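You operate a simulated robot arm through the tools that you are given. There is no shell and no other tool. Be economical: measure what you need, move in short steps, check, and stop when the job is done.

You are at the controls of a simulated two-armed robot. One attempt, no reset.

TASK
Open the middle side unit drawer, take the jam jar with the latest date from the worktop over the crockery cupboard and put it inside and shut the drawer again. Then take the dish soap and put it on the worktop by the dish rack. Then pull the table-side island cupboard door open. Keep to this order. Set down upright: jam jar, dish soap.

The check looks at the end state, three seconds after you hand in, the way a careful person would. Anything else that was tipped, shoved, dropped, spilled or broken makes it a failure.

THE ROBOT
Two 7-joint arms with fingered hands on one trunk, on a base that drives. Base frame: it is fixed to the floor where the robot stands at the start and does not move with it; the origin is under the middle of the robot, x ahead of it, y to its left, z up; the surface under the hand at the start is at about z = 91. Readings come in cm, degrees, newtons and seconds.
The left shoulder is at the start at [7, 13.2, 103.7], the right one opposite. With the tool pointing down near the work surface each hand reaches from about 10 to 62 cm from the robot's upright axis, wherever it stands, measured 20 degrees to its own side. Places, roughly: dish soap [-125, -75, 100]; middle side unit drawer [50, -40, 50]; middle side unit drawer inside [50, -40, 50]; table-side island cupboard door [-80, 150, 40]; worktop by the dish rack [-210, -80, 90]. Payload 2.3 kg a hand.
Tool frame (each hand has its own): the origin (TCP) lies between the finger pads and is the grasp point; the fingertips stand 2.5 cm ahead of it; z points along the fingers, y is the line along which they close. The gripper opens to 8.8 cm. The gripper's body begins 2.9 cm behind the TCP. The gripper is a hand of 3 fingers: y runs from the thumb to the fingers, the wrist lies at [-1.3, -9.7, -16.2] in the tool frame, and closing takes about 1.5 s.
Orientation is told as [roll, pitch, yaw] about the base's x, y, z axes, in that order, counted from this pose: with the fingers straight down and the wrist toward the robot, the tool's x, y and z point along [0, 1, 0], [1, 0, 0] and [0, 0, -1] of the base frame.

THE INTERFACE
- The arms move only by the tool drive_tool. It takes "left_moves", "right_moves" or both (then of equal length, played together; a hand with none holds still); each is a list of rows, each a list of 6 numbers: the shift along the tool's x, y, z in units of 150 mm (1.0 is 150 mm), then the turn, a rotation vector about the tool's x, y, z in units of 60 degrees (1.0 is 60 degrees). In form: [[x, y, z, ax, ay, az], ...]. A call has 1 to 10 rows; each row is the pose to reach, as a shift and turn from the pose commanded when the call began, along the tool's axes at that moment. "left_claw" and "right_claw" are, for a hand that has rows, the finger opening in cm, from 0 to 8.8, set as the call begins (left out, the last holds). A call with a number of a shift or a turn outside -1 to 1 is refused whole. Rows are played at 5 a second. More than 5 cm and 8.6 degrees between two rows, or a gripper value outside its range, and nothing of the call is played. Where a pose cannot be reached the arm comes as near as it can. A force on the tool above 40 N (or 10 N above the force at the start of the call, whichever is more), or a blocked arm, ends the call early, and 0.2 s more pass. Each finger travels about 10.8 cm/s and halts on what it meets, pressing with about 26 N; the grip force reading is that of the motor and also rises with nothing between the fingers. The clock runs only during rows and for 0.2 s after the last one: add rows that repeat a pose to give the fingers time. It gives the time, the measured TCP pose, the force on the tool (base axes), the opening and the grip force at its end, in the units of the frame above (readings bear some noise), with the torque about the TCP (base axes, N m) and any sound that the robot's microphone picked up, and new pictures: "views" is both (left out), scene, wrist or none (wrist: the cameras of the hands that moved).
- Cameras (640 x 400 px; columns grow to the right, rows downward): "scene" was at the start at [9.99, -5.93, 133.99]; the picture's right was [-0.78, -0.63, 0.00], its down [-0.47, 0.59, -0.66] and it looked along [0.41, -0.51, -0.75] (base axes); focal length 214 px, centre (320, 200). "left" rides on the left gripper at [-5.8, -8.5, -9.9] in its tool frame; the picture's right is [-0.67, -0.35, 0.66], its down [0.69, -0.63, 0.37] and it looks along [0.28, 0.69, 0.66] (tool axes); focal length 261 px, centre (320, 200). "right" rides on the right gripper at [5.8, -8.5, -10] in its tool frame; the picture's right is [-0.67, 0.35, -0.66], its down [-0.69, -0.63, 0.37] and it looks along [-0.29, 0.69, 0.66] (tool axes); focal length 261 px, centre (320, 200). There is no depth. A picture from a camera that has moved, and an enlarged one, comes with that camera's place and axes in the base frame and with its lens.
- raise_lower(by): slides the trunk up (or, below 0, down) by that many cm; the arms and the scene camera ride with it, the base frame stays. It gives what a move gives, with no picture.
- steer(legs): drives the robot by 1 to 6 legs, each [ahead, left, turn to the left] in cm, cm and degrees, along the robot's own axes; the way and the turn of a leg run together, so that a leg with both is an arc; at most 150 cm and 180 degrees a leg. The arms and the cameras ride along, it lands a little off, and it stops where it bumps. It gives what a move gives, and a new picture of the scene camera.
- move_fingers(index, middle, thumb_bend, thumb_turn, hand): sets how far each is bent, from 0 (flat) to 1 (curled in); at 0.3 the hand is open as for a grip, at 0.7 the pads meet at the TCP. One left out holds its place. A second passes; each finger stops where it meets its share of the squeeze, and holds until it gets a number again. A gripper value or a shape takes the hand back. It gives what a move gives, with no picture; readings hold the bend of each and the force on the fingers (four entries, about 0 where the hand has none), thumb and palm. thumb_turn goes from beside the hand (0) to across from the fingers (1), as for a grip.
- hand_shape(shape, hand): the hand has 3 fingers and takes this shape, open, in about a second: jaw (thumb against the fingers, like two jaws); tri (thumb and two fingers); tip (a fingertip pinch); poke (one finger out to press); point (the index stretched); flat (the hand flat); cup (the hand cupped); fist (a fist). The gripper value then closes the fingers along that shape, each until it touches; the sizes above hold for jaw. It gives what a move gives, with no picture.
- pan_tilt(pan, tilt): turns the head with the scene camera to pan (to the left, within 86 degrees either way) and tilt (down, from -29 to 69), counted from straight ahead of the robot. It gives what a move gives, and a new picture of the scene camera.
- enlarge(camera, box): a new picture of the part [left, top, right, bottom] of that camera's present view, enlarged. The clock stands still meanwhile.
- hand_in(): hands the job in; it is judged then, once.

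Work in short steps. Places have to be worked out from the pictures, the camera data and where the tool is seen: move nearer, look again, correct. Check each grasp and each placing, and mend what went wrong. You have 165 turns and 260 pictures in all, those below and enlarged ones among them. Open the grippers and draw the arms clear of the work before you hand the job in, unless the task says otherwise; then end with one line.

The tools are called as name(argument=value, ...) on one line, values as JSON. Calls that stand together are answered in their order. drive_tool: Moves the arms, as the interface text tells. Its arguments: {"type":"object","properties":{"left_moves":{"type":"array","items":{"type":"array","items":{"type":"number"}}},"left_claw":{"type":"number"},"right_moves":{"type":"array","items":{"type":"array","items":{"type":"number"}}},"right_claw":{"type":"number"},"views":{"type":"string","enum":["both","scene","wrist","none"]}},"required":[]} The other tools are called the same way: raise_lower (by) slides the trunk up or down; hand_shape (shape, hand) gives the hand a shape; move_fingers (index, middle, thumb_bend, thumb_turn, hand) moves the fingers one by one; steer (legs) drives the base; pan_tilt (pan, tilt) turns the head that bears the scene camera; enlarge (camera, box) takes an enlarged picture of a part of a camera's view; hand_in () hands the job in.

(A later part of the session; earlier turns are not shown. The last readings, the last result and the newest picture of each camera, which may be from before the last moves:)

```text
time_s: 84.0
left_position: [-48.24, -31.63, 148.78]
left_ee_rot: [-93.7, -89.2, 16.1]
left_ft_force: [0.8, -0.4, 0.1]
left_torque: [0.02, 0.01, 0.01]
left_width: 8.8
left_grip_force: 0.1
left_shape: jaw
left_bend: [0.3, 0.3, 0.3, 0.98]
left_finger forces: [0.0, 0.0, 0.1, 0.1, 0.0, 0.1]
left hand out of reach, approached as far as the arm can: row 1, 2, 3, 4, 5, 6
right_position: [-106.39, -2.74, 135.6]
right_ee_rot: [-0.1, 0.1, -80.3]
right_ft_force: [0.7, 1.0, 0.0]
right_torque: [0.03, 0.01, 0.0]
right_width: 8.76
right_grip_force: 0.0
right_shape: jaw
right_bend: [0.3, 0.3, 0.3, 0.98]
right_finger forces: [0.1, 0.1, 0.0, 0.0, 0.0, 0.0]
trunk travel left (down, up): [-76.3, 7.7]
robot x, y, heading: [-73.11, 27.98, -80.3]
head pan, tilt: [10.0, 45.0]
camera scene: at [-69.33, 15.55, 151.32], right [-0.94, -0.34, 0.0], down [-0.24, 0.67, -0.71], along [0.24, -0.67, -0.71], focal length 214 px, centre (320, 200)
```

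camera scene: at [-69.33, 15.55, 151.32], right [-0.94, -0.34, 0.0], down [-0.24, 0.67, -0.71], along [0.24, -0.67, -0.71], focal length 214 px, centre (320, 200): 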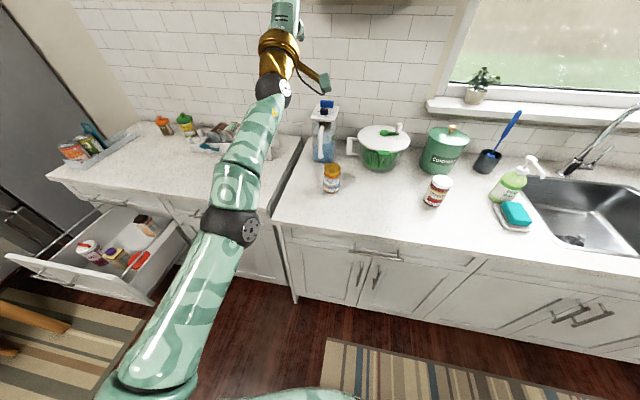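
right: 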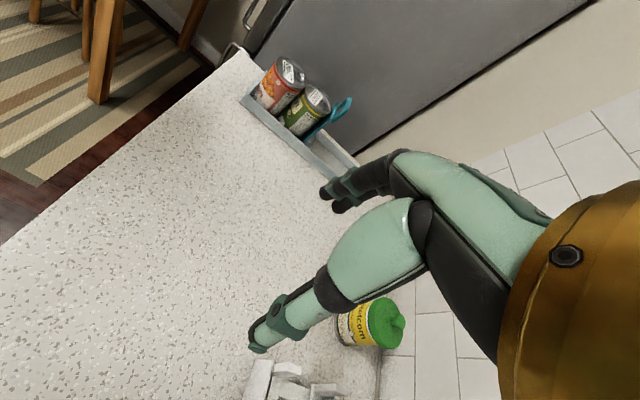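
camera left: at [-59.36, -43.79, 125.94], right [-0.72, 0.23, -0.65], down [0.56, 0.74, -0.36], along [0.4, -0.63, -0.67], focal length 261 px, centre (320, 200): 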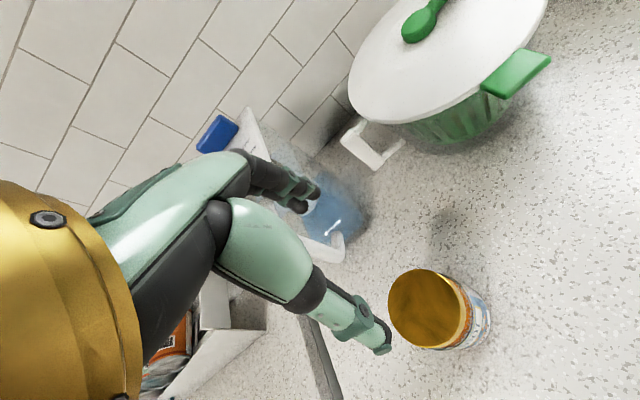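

drive_tool(left_moves=[[0, 0, -0.25, 0, 0, 0], [0, 0, -0.5, 0, 0, 0], [0, 0, -0.75, 0, 0, 0], [0, 0, -1.0, 0, 0, 0]], views="scene")

```text
time_s: 85.0
left_position: [-52.39, -27.28, 156.33]
left_ee_rot: [-99.6, -89.0, 21.8]
left_ft_force: [-0.4, -0.4, -0.3]
left_torque: [0.01, 0.01, 0.01]
left_width: 8.78
left_grip_force: 0.1
left_shape: jaw
left_bend: [0.3, 0.3, 0.3, 0.98]
left_finger forces: [0.1, 0.1, 0.0, 0.0, 0.0, 0.1]
left hand out of reach, approached as far as the arm can: row 1, 2, 3, 4
right_position: [-106.71, -2.7, 135.56]
right_ee_rot: [0.1, 0.1, -80.3]
right_ft_force: [-0.2, -0.3, -0.2]
right_torque: [0.01, -0.04, -0.03]
right_width: 8.75
right_grip_force: 0.1
right_shape: jaw
right_bend: [0.3, 0.3, 0.3, 0.98]
right_finger forces: [0.0, 0.0, 0.1, 0.0, 0.0, 0.1]
trunk travel left (down, up): [-76.3, 7.7]
robot x, y, heading: [-73.0, 27.77, -80.3]
head pan, tilt: [10.0, 45.0]
camera scene: at [-69.65, 15.64, 151.34], right [-0.94, -0.34, 0.0], down [-0.24, 0.67, -0.71], along [0.24, -0.67, -0.71], focal length 214 px, centre (320, 200)
```

scene: 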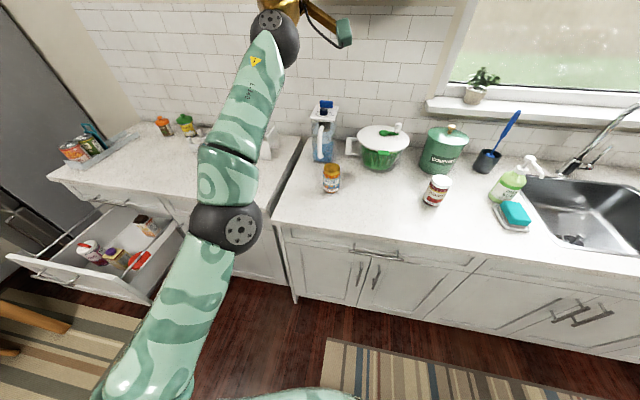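

Still limited. I turn the hand to point right across the body while moving right, back and down, so the elbow is driven outward.

drive_tool(left_moves=[[-0.1, -0.1, -0.1, 0, -0.14, 0], [-0.2, -0.2, -0.2, 0, -0.28, 0], [-0.3, -0.3, -0.3, 0, -0.42, 0], [-0.4, -0.4, -0.4, 0, -0.56, 0], [-0.5, -0.5, -0.5, 0, -0.7, 0], [-0.6, -0.6, -0.6, 0, -0.84, 0], [-0.7, -0.7, -0.7, 0, -0.97, 0], [-0.8, -0.8, -0.8, 0, -0.97, 0]], views="scene")

```text
time_s: 86.8
left_position: [-66.58, -26.24, 148.26]
left_ee_rot: [-177.7, -89.1, 41.4]
left_ft_force: [-0.6, 0.4, 0.7]
left_torque: [0.03, 0.01, 0.02]
left_width: 8.8
left_grip_force: 0.0
left_shape: jaw
left_bend: [0.3, 0.3, 0.3, 0.98]
left_finger forces: [0.0, 0.0, 0.0, 0.1, 0.0, 0.0]
left hand out of reach, approached as far as the arm can: row 1, 2, 3, 4, 5, 6, 7, 8
right_position: [-107.03, -2.65, 135.52]
right_ee_rot: [0.2, -0.1, -80.4]
right_ft_force: [-0.5, 0.1, -0.2]
right_torque: [-0.01, -0.04, 0.0]
right_width: 8.78
right_grip_force: 0.1
right_shape: jaw
right_bend: [0.3, 0.3, 0.3, 0.98]
right_finger forces: [0.1, 0.0, 0.0, 0.0, 0.0, 0.1]
trunk travel left (down, up): [-76.3, 7.7]
robot x, y, heading: [-72.86, 27.72, -80.4]
head pan, tilt: [10.0, 45.0]
camera scene: at [-70.12, 15.74, 151.36], right [-0.94, -0.34, 0.0], down [-0.24, 0.66, -0.71], along [0.24, -0.67, -0.71], focal length 214 px, centre (320, 200)
```

scene: 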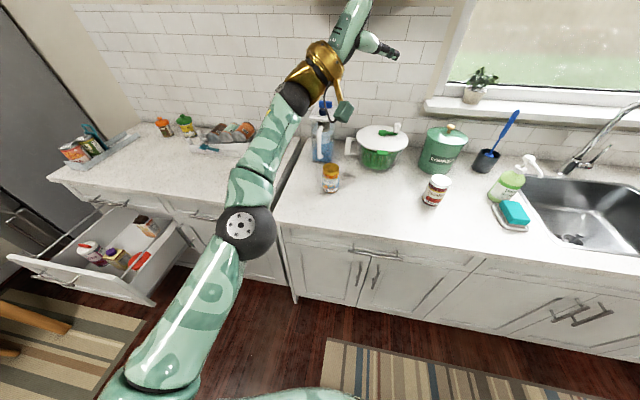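

I move to open floor between, away from the counter, to untangle the left arm safely.

steer(legs=[[-8, 40, 0], [-32, 0, 0]])

drive_tool(left_moves=[[0, -0.2, 0, 0, 0.14, 0], [0, -0.4, 0, 0, 0.28, 0], [0, -0.6, 0, 0, 0.42, 0], [0, -0.8, 0, 0, 0.56, 0], [0, -1, 0, 0, 0.7, 0]], views="scene")

```text
time_s: 91.0
left_position: [-33.2, 18.61, 148.03]
left_ee_rot: [-147.7, -89.3, 11.6]
left_ft_force: [0.3, -1.6, 0.5]
left_torque: [0.03, -0.03, -0.01]
left_width: 8.78
left_grip_force: 0.1
left_shape: jaw
left_bend: [0.3, 0.3, 0.3, 0.98]
left_finger forces: [0.1, 0.0, 0.0, 0.0, 0.1, 0.0]
right_position: [-73.57, 42.44, 135.43]
right_ee_rot: [-0.1, 0.2, -80.4]
right_ft_force: [0.8, 0.6, -1.1]
right_torque: [-0.01, -0.02, -0.03]
right_width: 8.79
right_grip_force: 0.0
right_shape: jaw
right_bend: [0.3, 0.3, 0.3, 0.98]
right_finger forces: [0.0, 0.0, 0.1, 0.0, 0.0, 0.0]
trunk travel left (down, up): [-76.3, 7.7]
robot x, y, heading: [-40.26, 73.53, -80.4]
head pan, tilt: [10.0, 45.0]
camera scene: at [-36.63, 60.61, 151.3], right [-0.94, -0.34, 0.0], down [-0.24, 0.67, -0.71], along [0.24, -0.66, -0.71], focal length 214 px, centre (320, 200)
```

scene: 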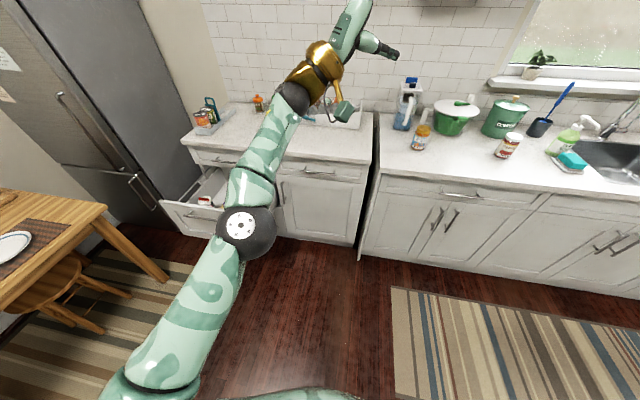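

```text
time_s: 92.2
left_position: [-34.2, 11.0, 133.53]
left_ee_rot: [-108.5, -89.1, 14.4]
left_ft_force: [0.1, 0.2, 0.8]
left_torque: [-0.03, -0.01, 0.0]
left_width: 8.79
left_grip_force: 0.1
left_shape: jaw
left_bend: [0.3, 0.3, 0.3, 0.98]
left_finger forces: [0.0, 0.0, 0.0, 0.0, 0.0, 0.0]
left hand out of reach, approached as far as the arm can: row 1, 2, 3, 4, 5
right_position: [-73.58, 42.52, 135.65]
right_ee_rot: [-0.1, -0.1, -80.4]
right_ft_force: [0.7, 0.5, -0.1]
right_torque: [0.02, 0.0, -0.03]
right_width: 8.74
right_grip_force: 0.1
right_shape: jaw
right_bend: [0.3, 0.3, 0.3, 0.98]
right_finger forces: [0.0, 0.1, 0.1, 0.0, 0.0, 0.1]
trunk travel left (down, up): [-76.3, 7.7]
robot x, y, heading: [-40.21, 73.06, -80.7]
head pan, tilt: [10.0, 45.0]
camera scene: at [-36.45, 60.81, 151.31], right [-0.94, -0.34, 0.0], down [-0.24, 0.67, -0.71], along [0.24, -0.67, -0.71], focal length 214 px, centre (320, 200)
```

scene: 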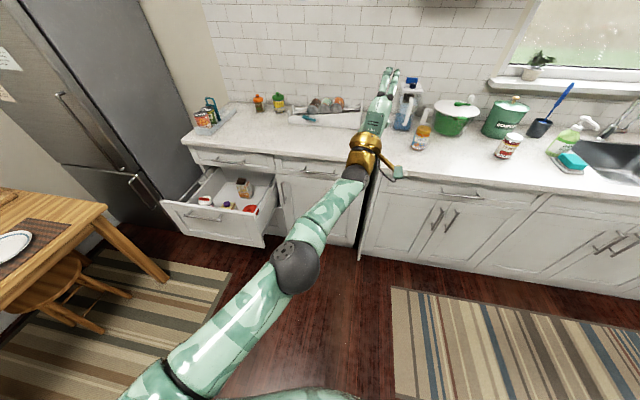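

Lower just extends it. I swing the extended arm out to the left, then retract there.

drive_tool(left_moves=[[0.25, 0, 0, 0, 0.14, 0], [0.5, 0, -0.05, 0, 0.28, 0], [0.75, 0, -0.1, 0, 0.42, 0], [1, 0, -0.2, 0, 0.56, 0]], views="none")

drive_tool(left_moves=[[0.25, 0, -0.1, 0, 0.14, 0], [0.5, 0, -0.2, 0, 0.28, 0], [0.75, 0, -0.3, 0, 0.42, 0], [1, 0, -0.5, 0, 0.56, 0]], views="scene")

```text
time_s: 93.2
left_position: [-19.6, 13.18, 133.42]
left_ee_rot: [-81.5, -89.4, 21.1]
left_ft_force: [-0.1, 0.4, 0.3]
left_torque: [0.03, 0.02, -0.02]
left_width: 8.82
left_grip_force: 0.0
left_shape: jaw
left_bend: [0.3, 0.3, 0.3, 0.98]
left_finger forces: [0.0, 0.0, 0.0, 0.1, 0.0, 0.0]
left hand out of reach, approached as far as the arm can: row 1
right_position: [-73.93, 42.71, 135.69]
right_ee_rot: [0.0, 0.0, -80.5]
right_ft_force: [0.5, -0.8, -0.8]
right_torque: [-0.01, 0.01, 0.03]
right_width: 8.77
right_grip_force: 0.0
right_shape: jaw
right_bend: [0.3, 0.3, 0.3, 0.98]
right_finger forces: [0.0, 0.0, 0.0, 0.0, 0.1, 0.0]
trunk travel left (down, up): [-76.3, 7.7]
robot x, y, heading: [-40.25, 73.14, -80.4]
head pan, tilt: [10.0, 45.0]
```

```text
time_s: 94.2
left_position: [-9.82, 27.37, 132.84]
left_ee_rot: [-41.4, -89.1, 14.8]
left_ft_force: [0.3, 1.0, -0.5]
left_torque: [0.0, 0.02, 0.0]
left_width: 8.81
left_grip_force: 0.0
left_shape: jaw
left_bend: [0.3, 0.3, 0.3, 0.98]
left_finger forces: [0.0, 0.0, 0.0, 0.1, 0.1, 0.1]
right_position: [-73.63, 42.72, 135.71]
right_ee_rot: [0.0, -0.1, -80.3]
right_ft_force: [-0.7, 0.3, -0.3]
right_torque: [0.02, 0.02, 0.01]
right_width: 8.76
right_grip_force: 0.0
right_shape: jaw
right_bend: [0.3, 0.3, 0.3, 0.98]
right_finger forces: [0.1, 0.0, 0.1, 0.1, 0.0, 0.0]
trunk travel left (down, up): [-76.3, 7.7]
robot x, y, heading: [-40.16, 73.31, -80.3]
head pan, tilt: [10.0, 45.0]
camera scene: at [-36.55, 61.05, 151.33], right [-0.94, -0.34, 0.0], down [-0.24, 0.67, -0.71], along [0.24, -0.67, -0.71], focal length 214 px, centre (320, 200)
```

scene: 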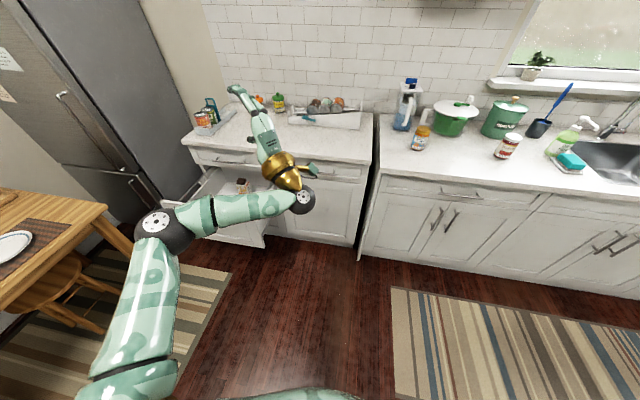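

The elbow is out again with no reach warning. Turn the hand's heading back to straight ahead, then tip it down.

drive_tool(left_moves=[[0, 0, 0, 0, -0.14, 0], [0, 0, 0, 0, -0.28, 0], [0, 0, 0, 0, -0.42, 0], [0, 0, 0, 0, -0.56, 0], [0, 0, 0, 0, -0.7, 0], [0, 0, 0, 0, -0.84, 0], [0, 0, 0, 0, -0.9, 0]], views="none")

drive_tool(left_moves=[[0, 0, -0.05, 0.14, 0, 0], [0, 0, -0.1, 0.28, 0, 0], [0, 0, -0.15, 0.42, 0, 0], [0, 0, -0.2, 0.56, 0, 0], [0, 0, -0.25, 0.7, 0, 0], [0, 0, -0.3, 0.84, 0, 0], [0, 0, -0.35, 0.97, 0, 0]], views="scene")

```text
time_s: 95.8
left_position: [-10.12, 26.92, 133.03]
left_ee_rot: [-97.0, -89.1, 16.0]
left_ft_force: [-0.1, -0.6, 0.6]
left_torque: [-0.03, 0.03, -0.01]
left_width: 8.8
left_grip_force: 0.1
left_shape: jaw
left_bend: [0.3, 0.3, 0.3, 0.98]
left_finger forces: [0.0, 0.0, 0.1, 0.0, 0.0, 0.1]
right_position: [-73.62, 42.66, 135.57]
right_ee_rot: [0.0, 0.2, -80.3]
right_ft_force: [-0.2, 0.0, 0.1]
right_torque: [0.0, 0.01, -0.04]
right_width: 8.77
right_grip_force: 0.0
right_shape: jaw
right_bend: [0.3, 0.3, 0.3, 0.98]
right_finger forces: [0.1, 0.0, 0.1, 0.0, 0.1, 0.1]
trunk travel left (down, up): [-76.3, 7.7]
robot x, y, heading: [-40.07, 73.89, -80.6]
head pan, tilt: [10.0, 45.0]
```

```text
time_s: 97.5
left_position: [-11.42, 32.21, 133.15]
left_ee_rot: [-1.0, -32.0, -80.4]
left_ft_force: [0.8, -0.1, 0.5]
left_torque: [0.02, 0.01, 0.0]
left_width: 8.79
left_grip_force: 0.0
left_shape: jaw
left_bend: [0.3, 0.3, 0.3, 0.98]
left_finger forces: [0.0, 0.1, 0.0, 0.0, 0.0, 0.0]
right_position: [-73.76, 42.68, 135.51]
right_ee_rot: [0.0, 0.1, -80.4]
right_ft_force: [-0.2, 0.1, 0.1]
right_torque: [0.03, -0.03, 0.01]
right_width: 8.77
right_grip_force: 0.0
right_shape: jaw
right_bend: [0.3, 0.3, 0.3, 0.98]
right_finger forces: [0.0, 0.0, 0.1, 0.0, 0.0, 0.0]
trunk travel left (down, up): [-76.3, 7.7]
robot x, y, heading: [-40.56, 73.22, -80.5]
head pan, tilt: [10.0, 45.0]
camera scene: at [-36.72, 60.93, 151.33], right [-0.94, -0.34, 0.0], down [-0.24, 0.67, -0.71], along [0.24, -0.67, -0.71], focal length 214 px, centre (320, 200)
```

scene: 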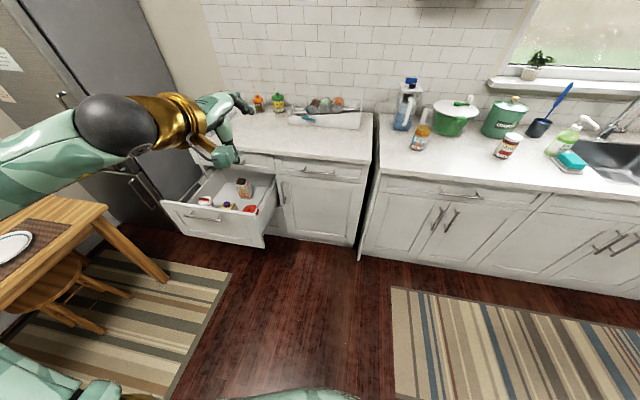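

drive_tool(left_moves=[[0, 0, 0, 0.14, 0, 0], [0, 0, 0, 0.28, 0, 0], [0, 0, 0, 0.42, 0, 0], [0, 0, 0, 0.52, 0, 0]], views="none")

drive_tool(left_moves=[[0, 0, 0.3, 0, 0, 0], [0, 0, 0.6, 0, 0, 0], [0, 0, 0.9, 0, 0, 0]], views="scene")

```text
time_s: 98.5
left_position: [-11.15, 32.15, 132.93]
left_ee_rot: [-1.0, -0.6, -81.0]
left_ft_force: [-1.0, -0.4, -0.6]
left_torque: [0.03, -0.04, 0.0]
left_width: 8.82
left_grip_force: 0.1
left_shape: jaw
left_bend: [0.3, 0.3, 0.3, 0.98]
left_finger forces: [0.0, 0.0, 0.1, 0.0, 0.0, 0.0]
right_position: [-73.65, 42.6, 135.57]
right_ee_rot: [0.1, 0.1, -80.3]
right_ft_force: [0.4, -0.5, -0.8]
right_torque: [0.01, 0.01, -0.04]
right_width: 8.79
right_grip_force: 0.1
right_shape: jaw
right_bend: [0.3, 0.3, 0.3, 0.98]
right_finger forces: [0.0, 0.0, 0.0, 0.0, 0.0, 0.0]
trunk travel left (down, up): [-76.3, 7.7]
robot x, y, heading: [-40.26, 73.13, -80.5]
head pan, tilt: [10.0, 45.0]
```

```text
time_s: 99.2
left_position: [-11.08, 32.05, 119.51]
left_ee_rot: [-1.0, -0.8, -80.9]
left_ft_force: [-0.3, -0.6, 0.5]
left_torque: [0.01, 0.0, 0.01]
left_width: 8.78
left_grip_force: 0.1
left_shape: jaw
left_bend: [0.3, 0.3, 0.3, 0.98]
left_finger forces: [0.0, 0.1, 0.1, 0.0, 0.0, 0.0]
right_position: [-73.69, 42.67, 135.55]
right_ee_rot: [0.0, 0.2, -80.5]
right_ft_force: [0.4, -0.5, 0.3]
right_torque: [-0.04, 0.03, -0.01]
right_width: 8.79
right_grip_force: 0.0
right_shape: jaw
right_bend: [0.3, 0.3, 0.3, 0.98]
right_finger forces: [0.0, 0.0, 0.1, 0.0, 0.0, 0.1]
trunk travel left (down, up): [-76.3, 7.7]
robot x, y, heading: [-40.49, 72.98, -80.6]
head pan, tilt: [10.0, 45.0]
camera scene: at [-36.62, 60.89, 151.33], right [-0.94, -0.34, 0.0], down [-0.24, 0.67, -0.71], along [0.24, -0.67, -0.71], focal length 214 px, centre (320, 200)
```

scene: 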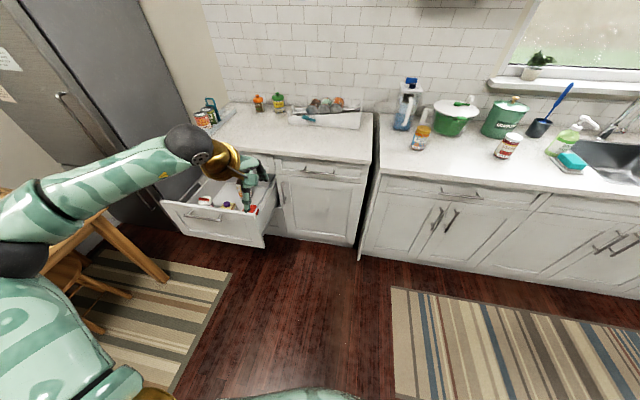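

Now the left arm is in a good pose (vertical, 45 ahead, 22 left). Drive back to the jar with this pose.

steer(legs=[[40, 0, 0], [0, -53, 0], [31, 0, 0]])

enlarge(camera="left", box=[0, 0, 640, 400])

```text
time_s: 106.1
left_position: [-52.25, -46.03, 119.66]
left_ee_rot: [-0.8, -0.9, -81.5]
left_ft_force: [0.5, 0.1, -0.7]
left_torque: [0.01, -0.01, 0.03]
left_width: 8.81
left_grip_force: 0.0
left_shape: jaw
left_bend: [0.3, 0.3, 0.3, 0.98]
left_finger forces: [0.0, 0.0, 0.0, 0.0, 0.1, 0.0]
right_position: [-114.9, -34.62, 135.62]
right_ee_rot: [0.0, -0.1, -81.0]
right_ft_force: [-0.1, 0.2, -0.4]
right_torque: [0.0, -0.01, 0.01]
right_width: 8.78
right_grip_force: 0.1
right_shape: jaw
right_bend: [0.3, 0.3, 0.3, 0.98]
right_finger forces: [0.0, 0.0, 0.1, 0.0, 0.1, 0.0]
trunk travel left (down, up): [-76.3, 7.7]
robot x, y, heading: [-80.85, -4.58, -81.3]
head pan, tilt: [10.0, 45.0]
camera scene: at [-77.54, -16.79, 151.35], right [-0.95, -0.32, 0.0], down [-0.23, 0.67, -0.71], along [0.23, -0.67, -0.71], focal length 214 px, centre (320, 200)
```

scene: 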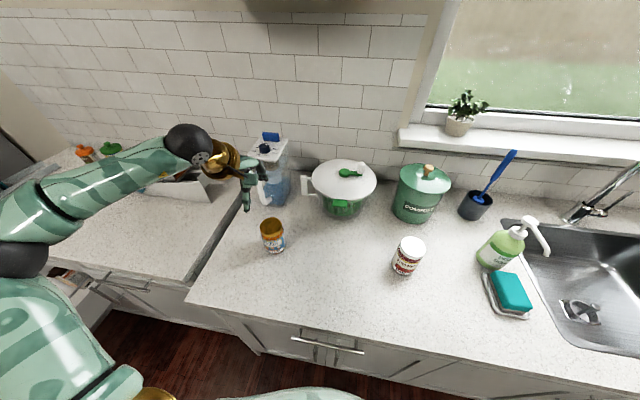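

```text
1.00 times, centred on (320, 200) of left (not enlarged: the box is as wide or as high as the picture)
camera zoom: at [-59.17, -38.32, 129.44], right [-0.72, 0.24, -0.65], down [0.58, 0.72, -0.39], along [0.38, -0.66, -0.65], focal length 261 px, centre (320, 200)
```

zoom: 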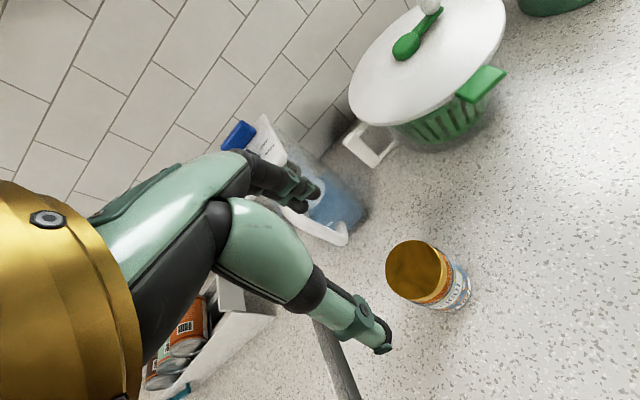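

Jar now at about (-51.5,-49.2). Move 3.3 cm forward and down to z≈107, then check the view.

drive_tool(left_moves=[[0.02, 0.22, 0, 0, 0, 0], [0.02, 0.22, 0.25, 0, 0, 0], [0.02, 0.22, 0.5, 0, 0, 0], [0.02, 0.22, 0.8, 0, 0, 0]], views="both")

```text
time_s: 107.1
left_position: [-51.74, -49.97, 107.24]
left_ee_rot: [-0.9, -0.7, -81.7]
left_ft_force: [-0.4, 0.5, 0.4]
left_torque: [0.0, 0.01, 0.04]
left_width: 8.79
left_grip_force: 0.1
left_shape: jaw
left_bend: [0.3, 0.3, 0.3, 0.98]
left_finger forces: [0.1, 0.1, 0.0, 0.0, 0.0, 0.0]
right_position: [-114.87, -34.94, 135.56]
right_ee_rot: [0.1, 0.1, -81.1]
right_ft_force: [-0.2, -0.7, 0.2]
right_torque: [0.05, -0.01, -0.01]
right_width: 8.8
right_grip_force: 0.0
right_shape: jaw
right_bend: [0.3, 0.3, 0.3, 0.98]
right_finger forces: [0.1, 0.0, 0.1, 0.1, 0.0, 0.1]
trunk travel left (down, up): [-76.3, 7.7]
robot x, y, heading: [-80.77, -4.51, -81.3]
head pan, tilt: [10.0, 45.0]
camera scene: at [-77.47, -17.25, 151.31], right [-0.95, -0.32, 0.0], down [-0.23, 0.67, -0.71], along [0.23, -0.67, -0.71], focal length 214 px, centre (320, 200)
camera left: at [-58.55, -42.26, 117.04], right [-0.72, 0.24, -0.65], down [0.58, 0.72, -0.38], along [0.37, -0.66, -0.66], focal length 261 px, centre (320, 200)
```

scene: 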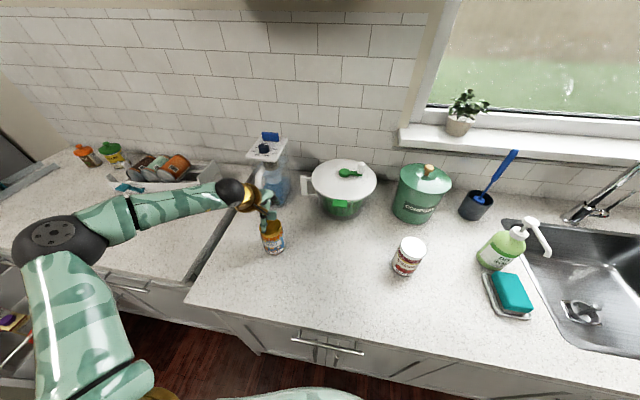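
left: 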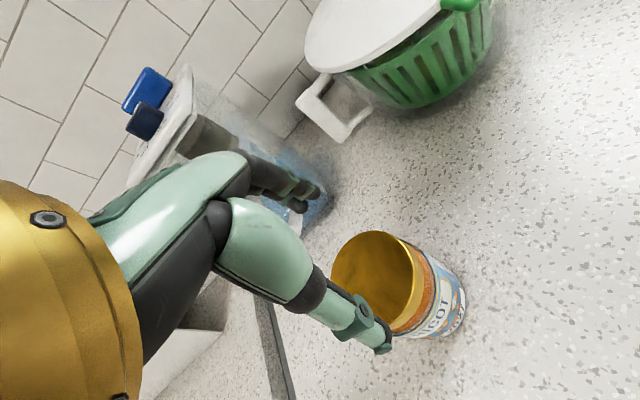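

TCP looks ~0.8 cm too far forward; correct, then descend to z≈99.

drive_tool(left_moves=[[0.02, -0.055, 0, 0, 0, 0], [0.02, -0.055, 0.15, 0, 0, 0], [0.02, -0.055, 0.3, 0, 0, 0], [0.02, -0.055, 0.44, 0, 0, 0], [0.02, -0.055, 0.54, 0, 0, 0]], views="both")

```text
time_s: 108.3
left_position: [-51.63, -49.0, 99.78]
left_ee_rot: [-0.8, -1.1, -81.6]
left_ft_force: [1.9, -6.6, 15.1]
left_torque: [-0.33, 0.05, 0.05]
left_width: 8.8
left_grip_force: 0.1
left_shape: jaw
left_bend: [0.27, 0.3, 0.3, 0.98]
left_finger forces: [12.6, 0.0, 0.0, 0.0, 0.9, 0.0]
right_position: [-115.06, -34.77, 135.6]
right_ee_rot: [0.1, 0.0, -81.1]
right_ft_force: [-0.3, 1.3, 0.6]
right_torque: [-0.02, 0.01, 0.0]
right_width: 8.78
right_grip_force: 0.1
right_shape: jaw
right_bend: [0.3, 0.3, 0.3, 0.98]
right_finger forces: [0.0, 0.0, 0.0, 0.1, 0.0, 0.1]
trunk travel left (down, up): [-76.3, 7.7]
robot x, y, heading: [-81.04, -4.61, -80.7]
head pan, tilt: [10.0, 45.0]
camera scene: at [-77.81, -16.95, 151.38], right [-0.95, -0.32, 0.0], down [-0.23, 0.67, -0.71], along [0.23, -0.67, -0.71], focal length 214 px, centre (320, 200)
camera left: at [-58.53, -41.29, 109.5], right [-0.72, 0.23, -0.65], down [0.58, 0.71, -0.39], along [0.38, -0.66, -0.65], focal length 261 px, centre (320, 200)
```

scene: 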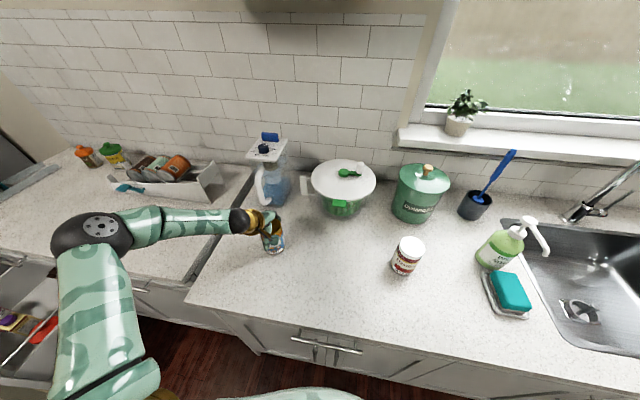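
left: 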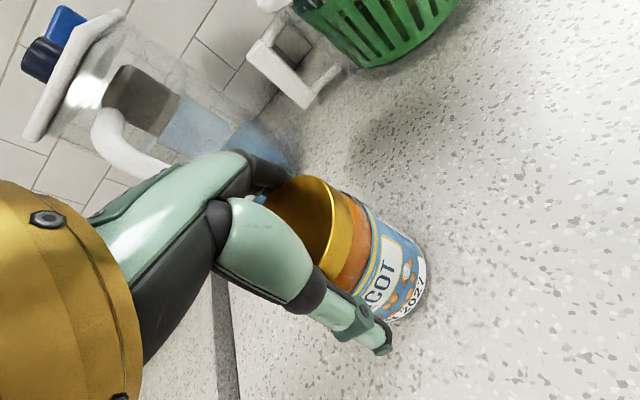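

The index touches the lid's far edge. Lift 4 cm, shift 0.6 cm forward, and descend again.

drive_tool(left_moves=[[0, 0, -0.26, 0, 0, 0], [0, 0.04, -0.26, 0, 0, 0], [0, 0.04, -0.15, 0, 0, 0], [0, 0.04, -0.05, 0, 0, 0], [0, 0.04, 0.02, 0, 0, 0]], views="wrist")

```text
time_s: 109.5
left_position: [-51.77, -49.17, 99.66]
left_ee_rot: [-0.8, -1.2, -81.6]
left_ft_force: [0.9, -0.5, 19.9]
left_torque: [0.27, 0.12, -0.02]
left_width: 8.8
left_grip_force: 0.1
left_shape: jaw
left_bend: [0.29, 0.3, 0.29, 0.98]
left_finger forces: [5.7, 0.0, 0.0, 0.0, 11.7, 0.0]
right_position: [-115.09, -34.34, 135.67]
right_ee_rot: [0.1, -0.2, -81.1]
right_ft_force: [-0.8, 0.9, 0.0]
right_torque: [0.05, 0.0, -0.03]
right_width: 8.76
right_grip_force: 0.1
right_shape: jaw
right_bend: [0.3, 0.3, 0.3, 0.98]
right_finger forces: [0.0, 0.1, 0.1, 0.0, 0.0, 0.0]
trunk travel left (down, up): [-76.3, 7.7]
robot x, y, heading: [-80.99, -4.69, -80.9]
head pan, tilt: [10.0, 45.0]
camera left: at [-58.66, -41.44, 109.3], right [-0.72, 0.23, -0.65], down [0.58, 0.71, -0.39], along [0.38, -0.66, -0.65], focal length 261 px, centre (320, 200)
```

left: 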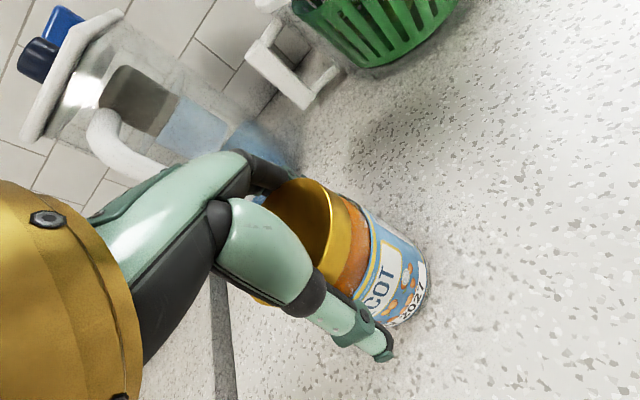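

Index and thumb both touch the lid: the jar is centred and seated. Ease up 0.4 cm and close.

drive_tool(left_moves=[[0, 0, -0.045, 0, 0, 0], [0, 0, -0.045, 0, 0, 0], [0, 0, -0.045, 0, 0, 0], [0, 0, -0.045, 0, 0, 0], [0, 0, -0.045, 0, 0, 0], [0, 0, -0.045, 0, 0, 0], [0, 0, -0.045, 0, 0, 0]], left_claw=0, views="both")

```text
time_s: 111.1
left_position: [-51.4, -49.43, 99.94]
left_ee_rot: [-0.9, -0.8, -81.6]
left_ft_force: [-2.0, 0.4, -0.5]
left_torque: [-0.04, 0.08, -0.02]
left_width: 6.28
left_grip_force: 26.1
left_shape: jaw
left_bend: [0.3, 0.4, 0.53, 0.98]
left_finger forces: [18.4, 12.9, 0.1, 0.1, 31.7, 0.0]
right_position: [-114.84, -34.77, 135.57]
right_ee_rot: [0.0, -0.1, -81.1]
right_ft_force: [0.6, -0.4, -0.3]
right_torque: [-0.02, 0.01, -0.05]
right_width: 8.78
right_grip_force: 0.1
right_shape: jaw
right_bend: [0.3, 0.3, 0.3, 0.98]
right_finger forces: [0.0, 0.1, 0.0, 0.0, 0.0, 0.0]
trunk travel left (down, up): [-76.3, 7.7]
robot x, y, heading: [-81.11, -4.67, -81.2]
head pan, tilt: [10.0, 45.0]
camera scene: at [-77.53, -17.07, 151.33], right [-0.95, -0.32, 0.0], down [-0.23, 0.67, -0.71], along [0.23, -0.67, -0.71], focal length 214 px, centre (320, 200)
camera left: at [-58.47, -41.75, 109.71], right [-0.72, 0.24, -0.65], down [0.58, 0.72, -0.38], along [0.38, -0.66, -0.66], focal length 261 px, centre (320, 200)
```

scene: 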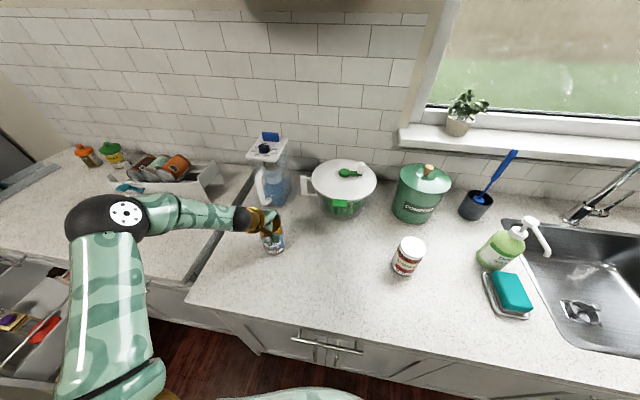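
left: 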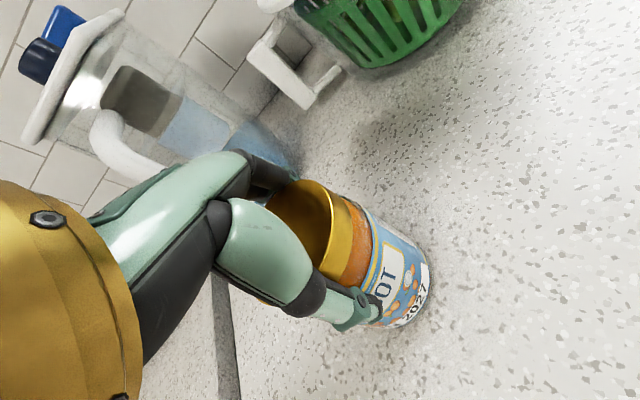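

Firm grip. TCP stands 8.9 cm above the jar's bottom. Lift 4 cm and check.

drive_tool(left_moves=[[0, 0, -0.13, 0, 0, 0], [0, 0, -0.27, 0, 0, 0], [0, -0.02, -0.5, 0, 0, 0], [0, -0.02, -0.7, 0, 0, 0], [0, -0.02, -0.9, 0, 0, 0]], views="both")

```text
time_s: 112.3
left_position: [-51.02, -48.83, 113.25]
left_ee_rot: [-0.9, -0.8, -81.6]
left_ft_force: [0.5, 0.0, -5.1]
left_torque: [0.02, 0.03, 0.02]
left_width: 6.28
left_grip_force: 25.8
left_shape: jaw
left_bend: [0.3, 0.4, 0.53, 0.98]
left_finger forces: [17.1, 13.0, 0.1, 0.0, 29.8, 0.1]
right_position: [-114.73, -34.89, 135.49]
right_ee_rot: [-0.1, 0.2, -81.1]
right_ft_force: [0.0, -0.2, -0.3]
right_torque: [0.02, 0.01, -0.01]
right_width: 8.8
right_grip_force: 0.2
right_shape: jaw
right_bend: [0.3, 0.3, 0.3, 0.98]
right_finger forces: [0.0, 0.1, 0.0, 0.0, 0.1, 0.0]
trunk travel left (down, up): [-76.3, 7.7]
robot x, y, heading: [-80.84, -4.65, -81.2]
head pan, tilt: [10.0, 45.0]
camera scene: at [-77.45, -17.14, 151.32], right [-0.95, -0.32, 0.0], down [-0.23, 0.67, -0.71], along [0.23, -0.67, -0.71], focal length 214 px, centre (320, 200)
camera left: at [-57.93, -41.24, 123.07], right [-0.72, 0.24, -0.65], down [0.58, 0.72, -0.38], along [0.38, -0.65, -0.66], focal length 261 px, centre (320, 200)
```

scene: 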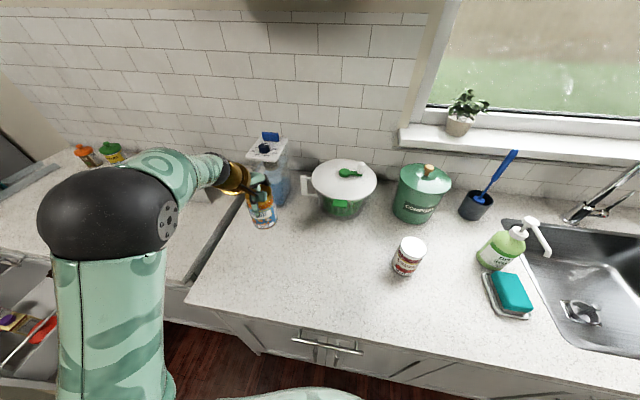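
left: 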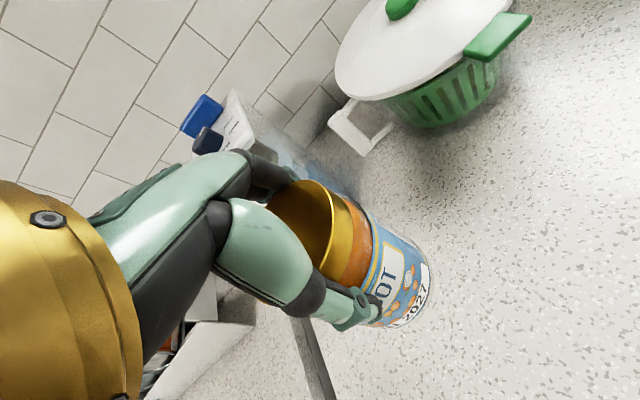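

The jar hangs upright in the grip. Carry it back out and along to the open drawer.

steer(legs=[[-40, 0, 0], [0, 89, 0]])

pan_tilt(pan=25, tilt=55)

```text
time_s: 119.1
left_position: [30.45, 7.04, 113.23]
left_ee_rot: [-0.7, -0.7, -80.9]
left_ft_force: [-0.3, -0.9, -5.3]
left_torque: [0.0, 0.02, -0.02]
left_width: 6.29
left_grip_force: 26.0
left_shape: jaw
left_bend: [0.3, 0.4, 0.53, 0.98]
left_finger forces: [17.1, 13.1, 0.1, 0.0, 29.8, 0.0]
right_position: [-33.33, 20.3, 135.61]
right_ee_rot: [0.0, 0.1, -80.5]
right_ft_force: [0.2, 0.4, -0.2]
right_torque: [0.05, -0.02, -0.02]
right_width: 8.76
right_grip_force: 0.2
right_shape: jaw
right_bend: [0.3, 0.3, 0.3, 0.98]
right_finger forces: [0.0, 0.0, 0.1, 0.0, 0.1, 0.1]
trunk travel left (down, up): [-76.3, 7.7]
robot x, y, heading: [-0.16, 51.19, -80.0]
head pan, tilt: [10.0, 45.0]
camera scene: at [3.72, 38.48, 151.31], right [-0.94, -0.34, 0.0], down [-0.24, 0.67, -0.71], along [0.24, -0.66, -0.71], focal length 214 px, centre (320, 200)
```

scene: 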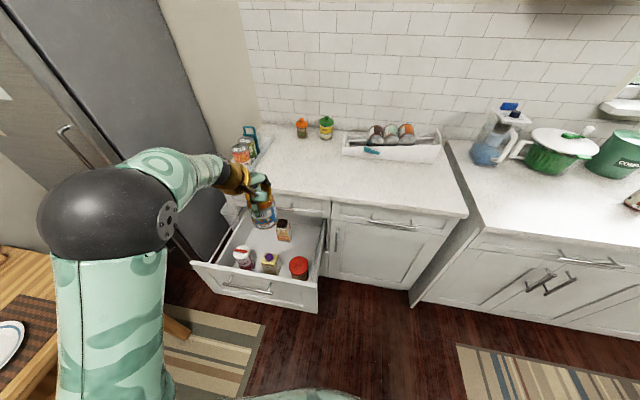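

```text
time_s: 119.9
left_position: [30.68, 7.19, 113.16]
left_ee_rot: [-0.9, -0.7, -80.9]
left_ft_force: [0.3, -0.1, -5.6]
left_torque: [-0.02, 0.01, 0.01]
left_width: 6.29
left_grip_force: 26.0
left_shape: jaw
left_bend: [0.3, 0.4, 0.53, 0.98]
left_finger forces: [17.1, 13.0, 0.1, 0.0, 29.7, 0.1]
right_position: [-33.12, 20.22, 135.71]
right_ee_rot: [0.0, 0.1, -80.4]
right_ft_force: [-1.0, -0.7, -0.2]
right_torque: [0.0, 0.0, 0.03]
right_width: 8.76
right_grip_force: 0.1
right_shape: jaw
right_bend: [0.3, 0.3, 0.3, 0.98]
right_finger forces: [0.1, 0.0, 0.0, 0.0, 0.1, 0.1]
trunk travel left (down, up): [-76.3, 7.7]
robot x, y, heading: [0.17, 50.78, -80.1]
head pan, tilt: [25.0, 55.0]
camera scene: at [5.22, 40.23, 149.97], right [-0.82, -0.57, 0.0], down [-0.47, 0.67, -0.57], along [0.33, -0.47, -0.82], focal length 214 px, centre (320, 200)
```

scene: 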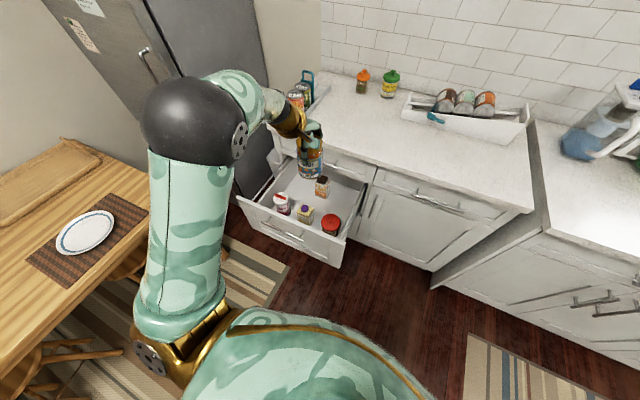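

enlarge(camera="scene", box=[220, 150, 380, 250])

```text
4.00 times, centred on (300, 200) of scene
camera zoom: at [5.22, 40.23, 149.97], right [-0.82, -0.57, 0.0], down [-0.47, 0.67, -0.57], along [0.33, -0.47, -0.82], focal length 858 px, centre (400, 200)
```

zoom: 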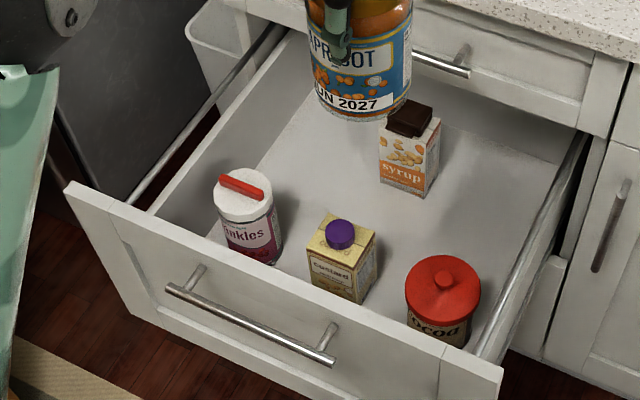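

Clear view: free floor centred at about (36.5,-11.5), floor z≈53. Drive 12 forward, 2.6 left, then lower the trunk 22 and extend the arm 7 forward.

steer(legs=[[12, 2.6, 0]])

drive_tool(left_moves=[[0, 0.25, 0, 0, 0, 0], [0, 0.48, 0, 0, 0, 0]], views="none")

raise_lower(by=-20)

pan_tilt(pan=30, tilt=58)

```text
time_s: 121.2
left_position: [34.94, -3.73, 113.38]
left_ee_rot: [-0.8, -0.9, -81.0]
left_ft_force: [-0.7, 1.0, -5.1]
left_torque: [-0.04, 0.03, 0.03]
left_width: 6.28
left_grip_force: 26.8
left_shape: jaw
left_bend: [0.3, 0.4, 0.53, 0.98]
left_finger forces: [17.0, 12.9, 0.0, 0.0, 29.6, 0.1]
right_position: [-28.86, 9.67, 135.61]
right_ee_rot: [0.0, 0.0, -80.5]
right_ft_force: [-0.5, -0.1, 0.4]
right_torque: [-0.04, 0.02, -0.01]
right_width: 8.8
right_grip_force: 0.0
right_shape: jaw
right_bend: [0.3, 0.3, 0.3, 0.98]
right_finger forces: [0.1, 0.0, 0.1, 0.0, 0.1, 0.1]
trunk travel left (down, up): [-76.3, 7.7]
robot x, y, heading: [4.77, 40.21, -80.8]
head pan, tilt: [25.0, 55.0]
camera scene: at [9.54, 29.63, 150.01], right [-0.82, -0.57, 0.0], down [-0.46, 0.67, -0.58], along [0.33, -0.47, -0.82], focal length 214 px, centre (320, 200)
```

scene: 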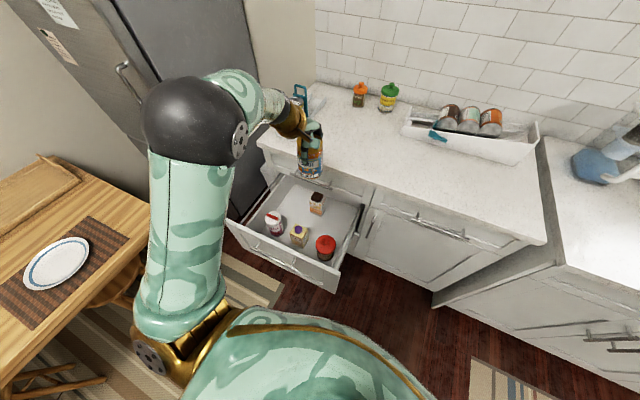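

```text
time_s: 121.8
left_position: [36.19, -11.44, 112.82]
left_ee_rot: [-0.9, -0.5, -81.1]
left_ft_force: [0.4, -0.1, -5.2]
left_torque: [-0.02, 0.04, 0.0]
left_width: 6.29
left_grip_force: 25.9
left_shape: jaw
left_bend: [0.3, 0.4, 0.53, 0.98]
left_finger forces: [16.6, 13.1, 0.1, 0.1, 29.1, 0.1]
right_position: [-28.73, 9.13, 135.53]
right_ee_rot: [0.0, 0.1, -80.5]
right_ft_force: [0.0, 0.7, -0.7]
right_torque: [0.01, 0.0, 0.02]
right_width: 8.77
right_grip_force: 0.1
right_shape: jaw
right_bend: [0.3, 0.3, 0.3, 0.98]
right_finger forces: [0.0, 0.1, 0.0, 0.1, 0.0, 0.1]
trunk travel left (down, up): [-76.3, 7.7]
robot x, y, heading: [4.79, 39.68, -80.4]
head pan, tilt: [25.0, 55.0]
```

```text
time_s: 123.9
left_position: [36.04, -11.18, 93.1]
left_ee_rot: [-1.0, -0.7, -81.1]
left_ft_force: [-1.1, 0.3, -4.7]
left_torque: [-0.02, 0.0, 0.0]
left_width: 6.29
left_grip_force: 25.7
left_shape: jaw
left_bend: [0.3, 0.4, 0.53, 0.98]
left_finger forces: [16.6, 13.1, 0.0, 0.0, 29.3, 0.0]
right_position: [-28.6, 9.26, 115.59]
right_ee_rot: [0.0, 0.1, -80.4]
right_ft_force: [0.2, -0.1, 0.1]
right_torque: [-0.03, 0.02, 0.0]
right_width: 8.79
right_grip_force: 0.0
right_shape: jaw
right_bend: [0.3, 0.3, 0.3, 0.98]
right_finger forces: [0.0, 0.0, 0.0, 0.0, 0.0, 0.0]
trunk travel left (down, up): [-56.3, 27.7]
robot x, y, heading: [4.59, 39.96, -80.8]
head pan, tilt: [25.0, 55.0]
```

```text
time_s: 124.6
left_position: [36.06, -11.22, 92.93]
left_ee_rot: [-0.9, -0.7, -81.0]
left_ft_force: [0.5, -0.4, -5.4]
left_torque: [0.03, 0.03, 0.0]
left_width: 6.27
left_grip_force: 26.1
left_shape: jaw
left_bend: [0.3, 0.4, 0.53, 0.98]
left_finger forces: [16.6, 13.1, 0.0, 0.0, 29.2, 0.1]
right_position: [-28.8, 9.33, 115.56]
right_ee_rot: [0.0, 0.1, -80.5]
right_ft_force: [-0.7, -0.3, 0.0]
right_torque: [0.01, 0.0, 0.04]
right_width: 8.79
right_grip_force: 0.1
right_shape: jaw
right_bend: [0.3, 0.3, 0.3, 0.98]
right_finger forces: [0.1, 0.0, 0.0, 0.0, 0.0, 0.1]
trunk travel left (down, up): [-56.3, 27.7]
robot x, y, heading: [5.31, 39.71, -80.5]
head pan, tilt: [30.0, 58.0]
camera scene: at [10.04, 29.77, 129.6], right [-0.77, -0.64, 0.0], down [-0.54, 0.66, -0.53], along [0.34, -0.41, -0.85], focal length 214 px, centre (320, 200)
```

scene: 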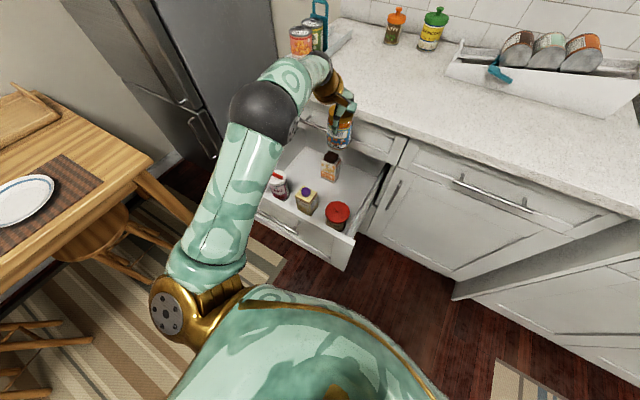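

Shift a touch (left 1.2, back 0.7) for clearance from the top handle and lower 15 cm.

drive_tool(left_moves=[[0.08, -0.05, 0, 0, 0, 0], [0.08, -0.05, 0.25, 0, 0, 0], [0.08, -0.05, 0.5, 0, 0, 0], [0.08, -0.05, 0.75, 0, 0, 0], [0.08, -0.05, 1.0, 0, 0, 0]], views="both")

```text
time_s: 125.8
left_position: [36.94, -10.3, 77.58]
left_ee_rot: [-0.9, -0.7, -81.0]
left_ft_force: [-0.4, 0.0, -5.6]
left_torque: [-0.02, 0.04, -0.03]
left_width: 6.24
left_grip_force: 25.7
left_shape: jaw
left_bend: [0.3, 0.4, 0.53, 0.98]
left_finger forces: [15.9, 13.2, 0.1, 0.0, 28.3, 0.1]
right_position: [-28.67, 9.15, 115.61]
right_ee_rot: [-0.1, 0.2, -80.5]
right_ft_force: [0.8, 0.0, 0.2]
right_torque: [-0.01, -0.01, 0.01]
right_width: 8.79
right_grip_force: 0.0
right_shape: jaw
right_bend: [0.3, 0.3, 0.3, 0.98]
right_finger forces: [0.1, 0.1, 0.0, 0.1, 0.0, 0.0]
trunk travel left (down, up): [-56.3, 27.7]
robot x, y, heading: [5.01, 40.11, -80.4]
head pan, tilt: [30.0, 58.0]
camera scene: at [10.11, 29.66, 129.59], right [-0.77, -0.64, 0.0], down [-0.54, 0.66, -0.53], along [0.34, -0.41, -0.85], focal length 214 px, centre (320, 200)
camera left: at [29.92, -2.66, 87.51], right [-0.73, 0.23, -0.65], down [0.57, 0.72, -0.38], along [0.38, -0.65, -0.66], focal length 261 px, centre (320, 200)
```

scene: 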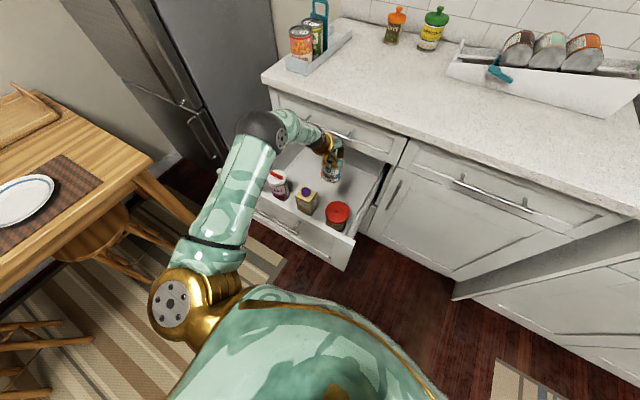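
left: 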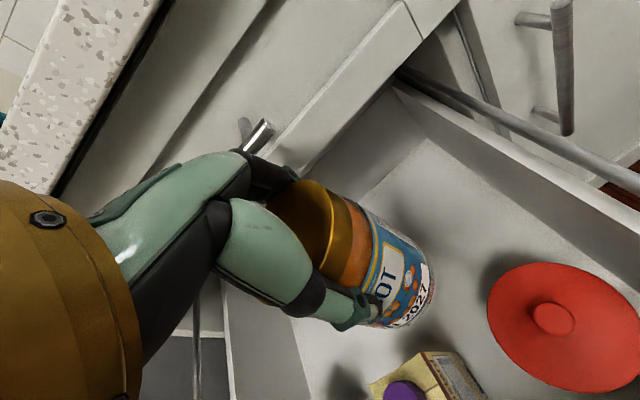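

Good clearance all round. Lower another 11 cm and check.

drive_tool(left_moves=[[0, 0, 0.2, 0, 0, 0], [0, 0, 0.4, 0, 0, 0], [0, 0, 0.58, 0, 0, 0], [0, 0, 0.74, 0, 0, 0]], views="both")

```text
time_s: 126.8
left_position: [37.07, -10.43, 66.69]
left_ee_rot: [-0.9, -0.7, -81.0]
left_ft_force: [0.4, 0.3, -6.5]
left_torque: [-0.02, 0.01, 0.01]
left_width: 6.22
left_grip_force: 26.5
left_shape: jaw
left_bend: [0.3, 0.4, 0.53, 0.98]
left_finger forces: [15.9, 12.9, 0.1, 0.1, 28.1, 0.0]
right_position: [-28.71, 9.27, 115.59]
right_ee_rot: [0.0, 0.2, -80.5]
right_ft_force: [0.5, -0.4, -0.3]
right_torque: [0.02, 0.05, 0.01]
right_width: 8.78
right_grip_force: 0.1
right_shape: jaw
right_bend: [0.3, 0.3, 0.3, 0.98]
right_finger forces: [0.0, 0.1, 0.1, 0.0, 0.1, 0.1]
trunk travel left (down, up): [-56.3, 27.7]
robot x, y, heading: [4.44, 39.83, -80.6]
head pan, tilt: [30.0, 58.0]
camera scene: at [10.09, 29.72, 129.59], right [-0.77, -0.64, 0.0], down [-0.54, 0.66, -0.53], along [0.34, -0.41, -0.85], focal length 214 px, centre (320, 200)
camera left: at [30.13, -2.96, 76.45], right [-0.73, 0.23, -0.65], down [0.57, 0.72, -0.38], along [0.38, -0.65, -0.66], focal length 261 px, centre (320, 200)
```

scene: 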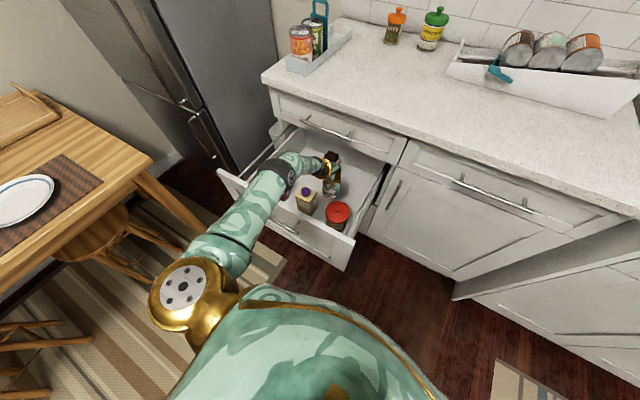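
left: 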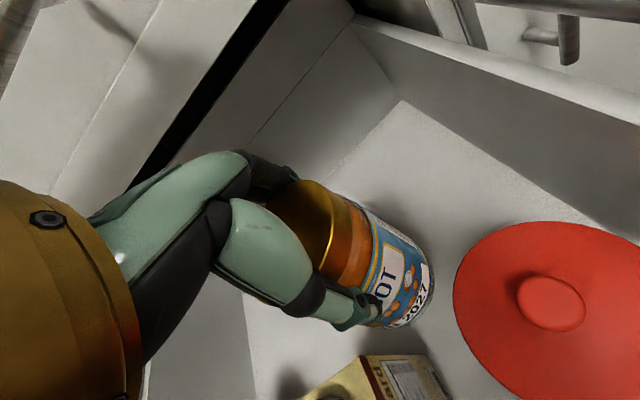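

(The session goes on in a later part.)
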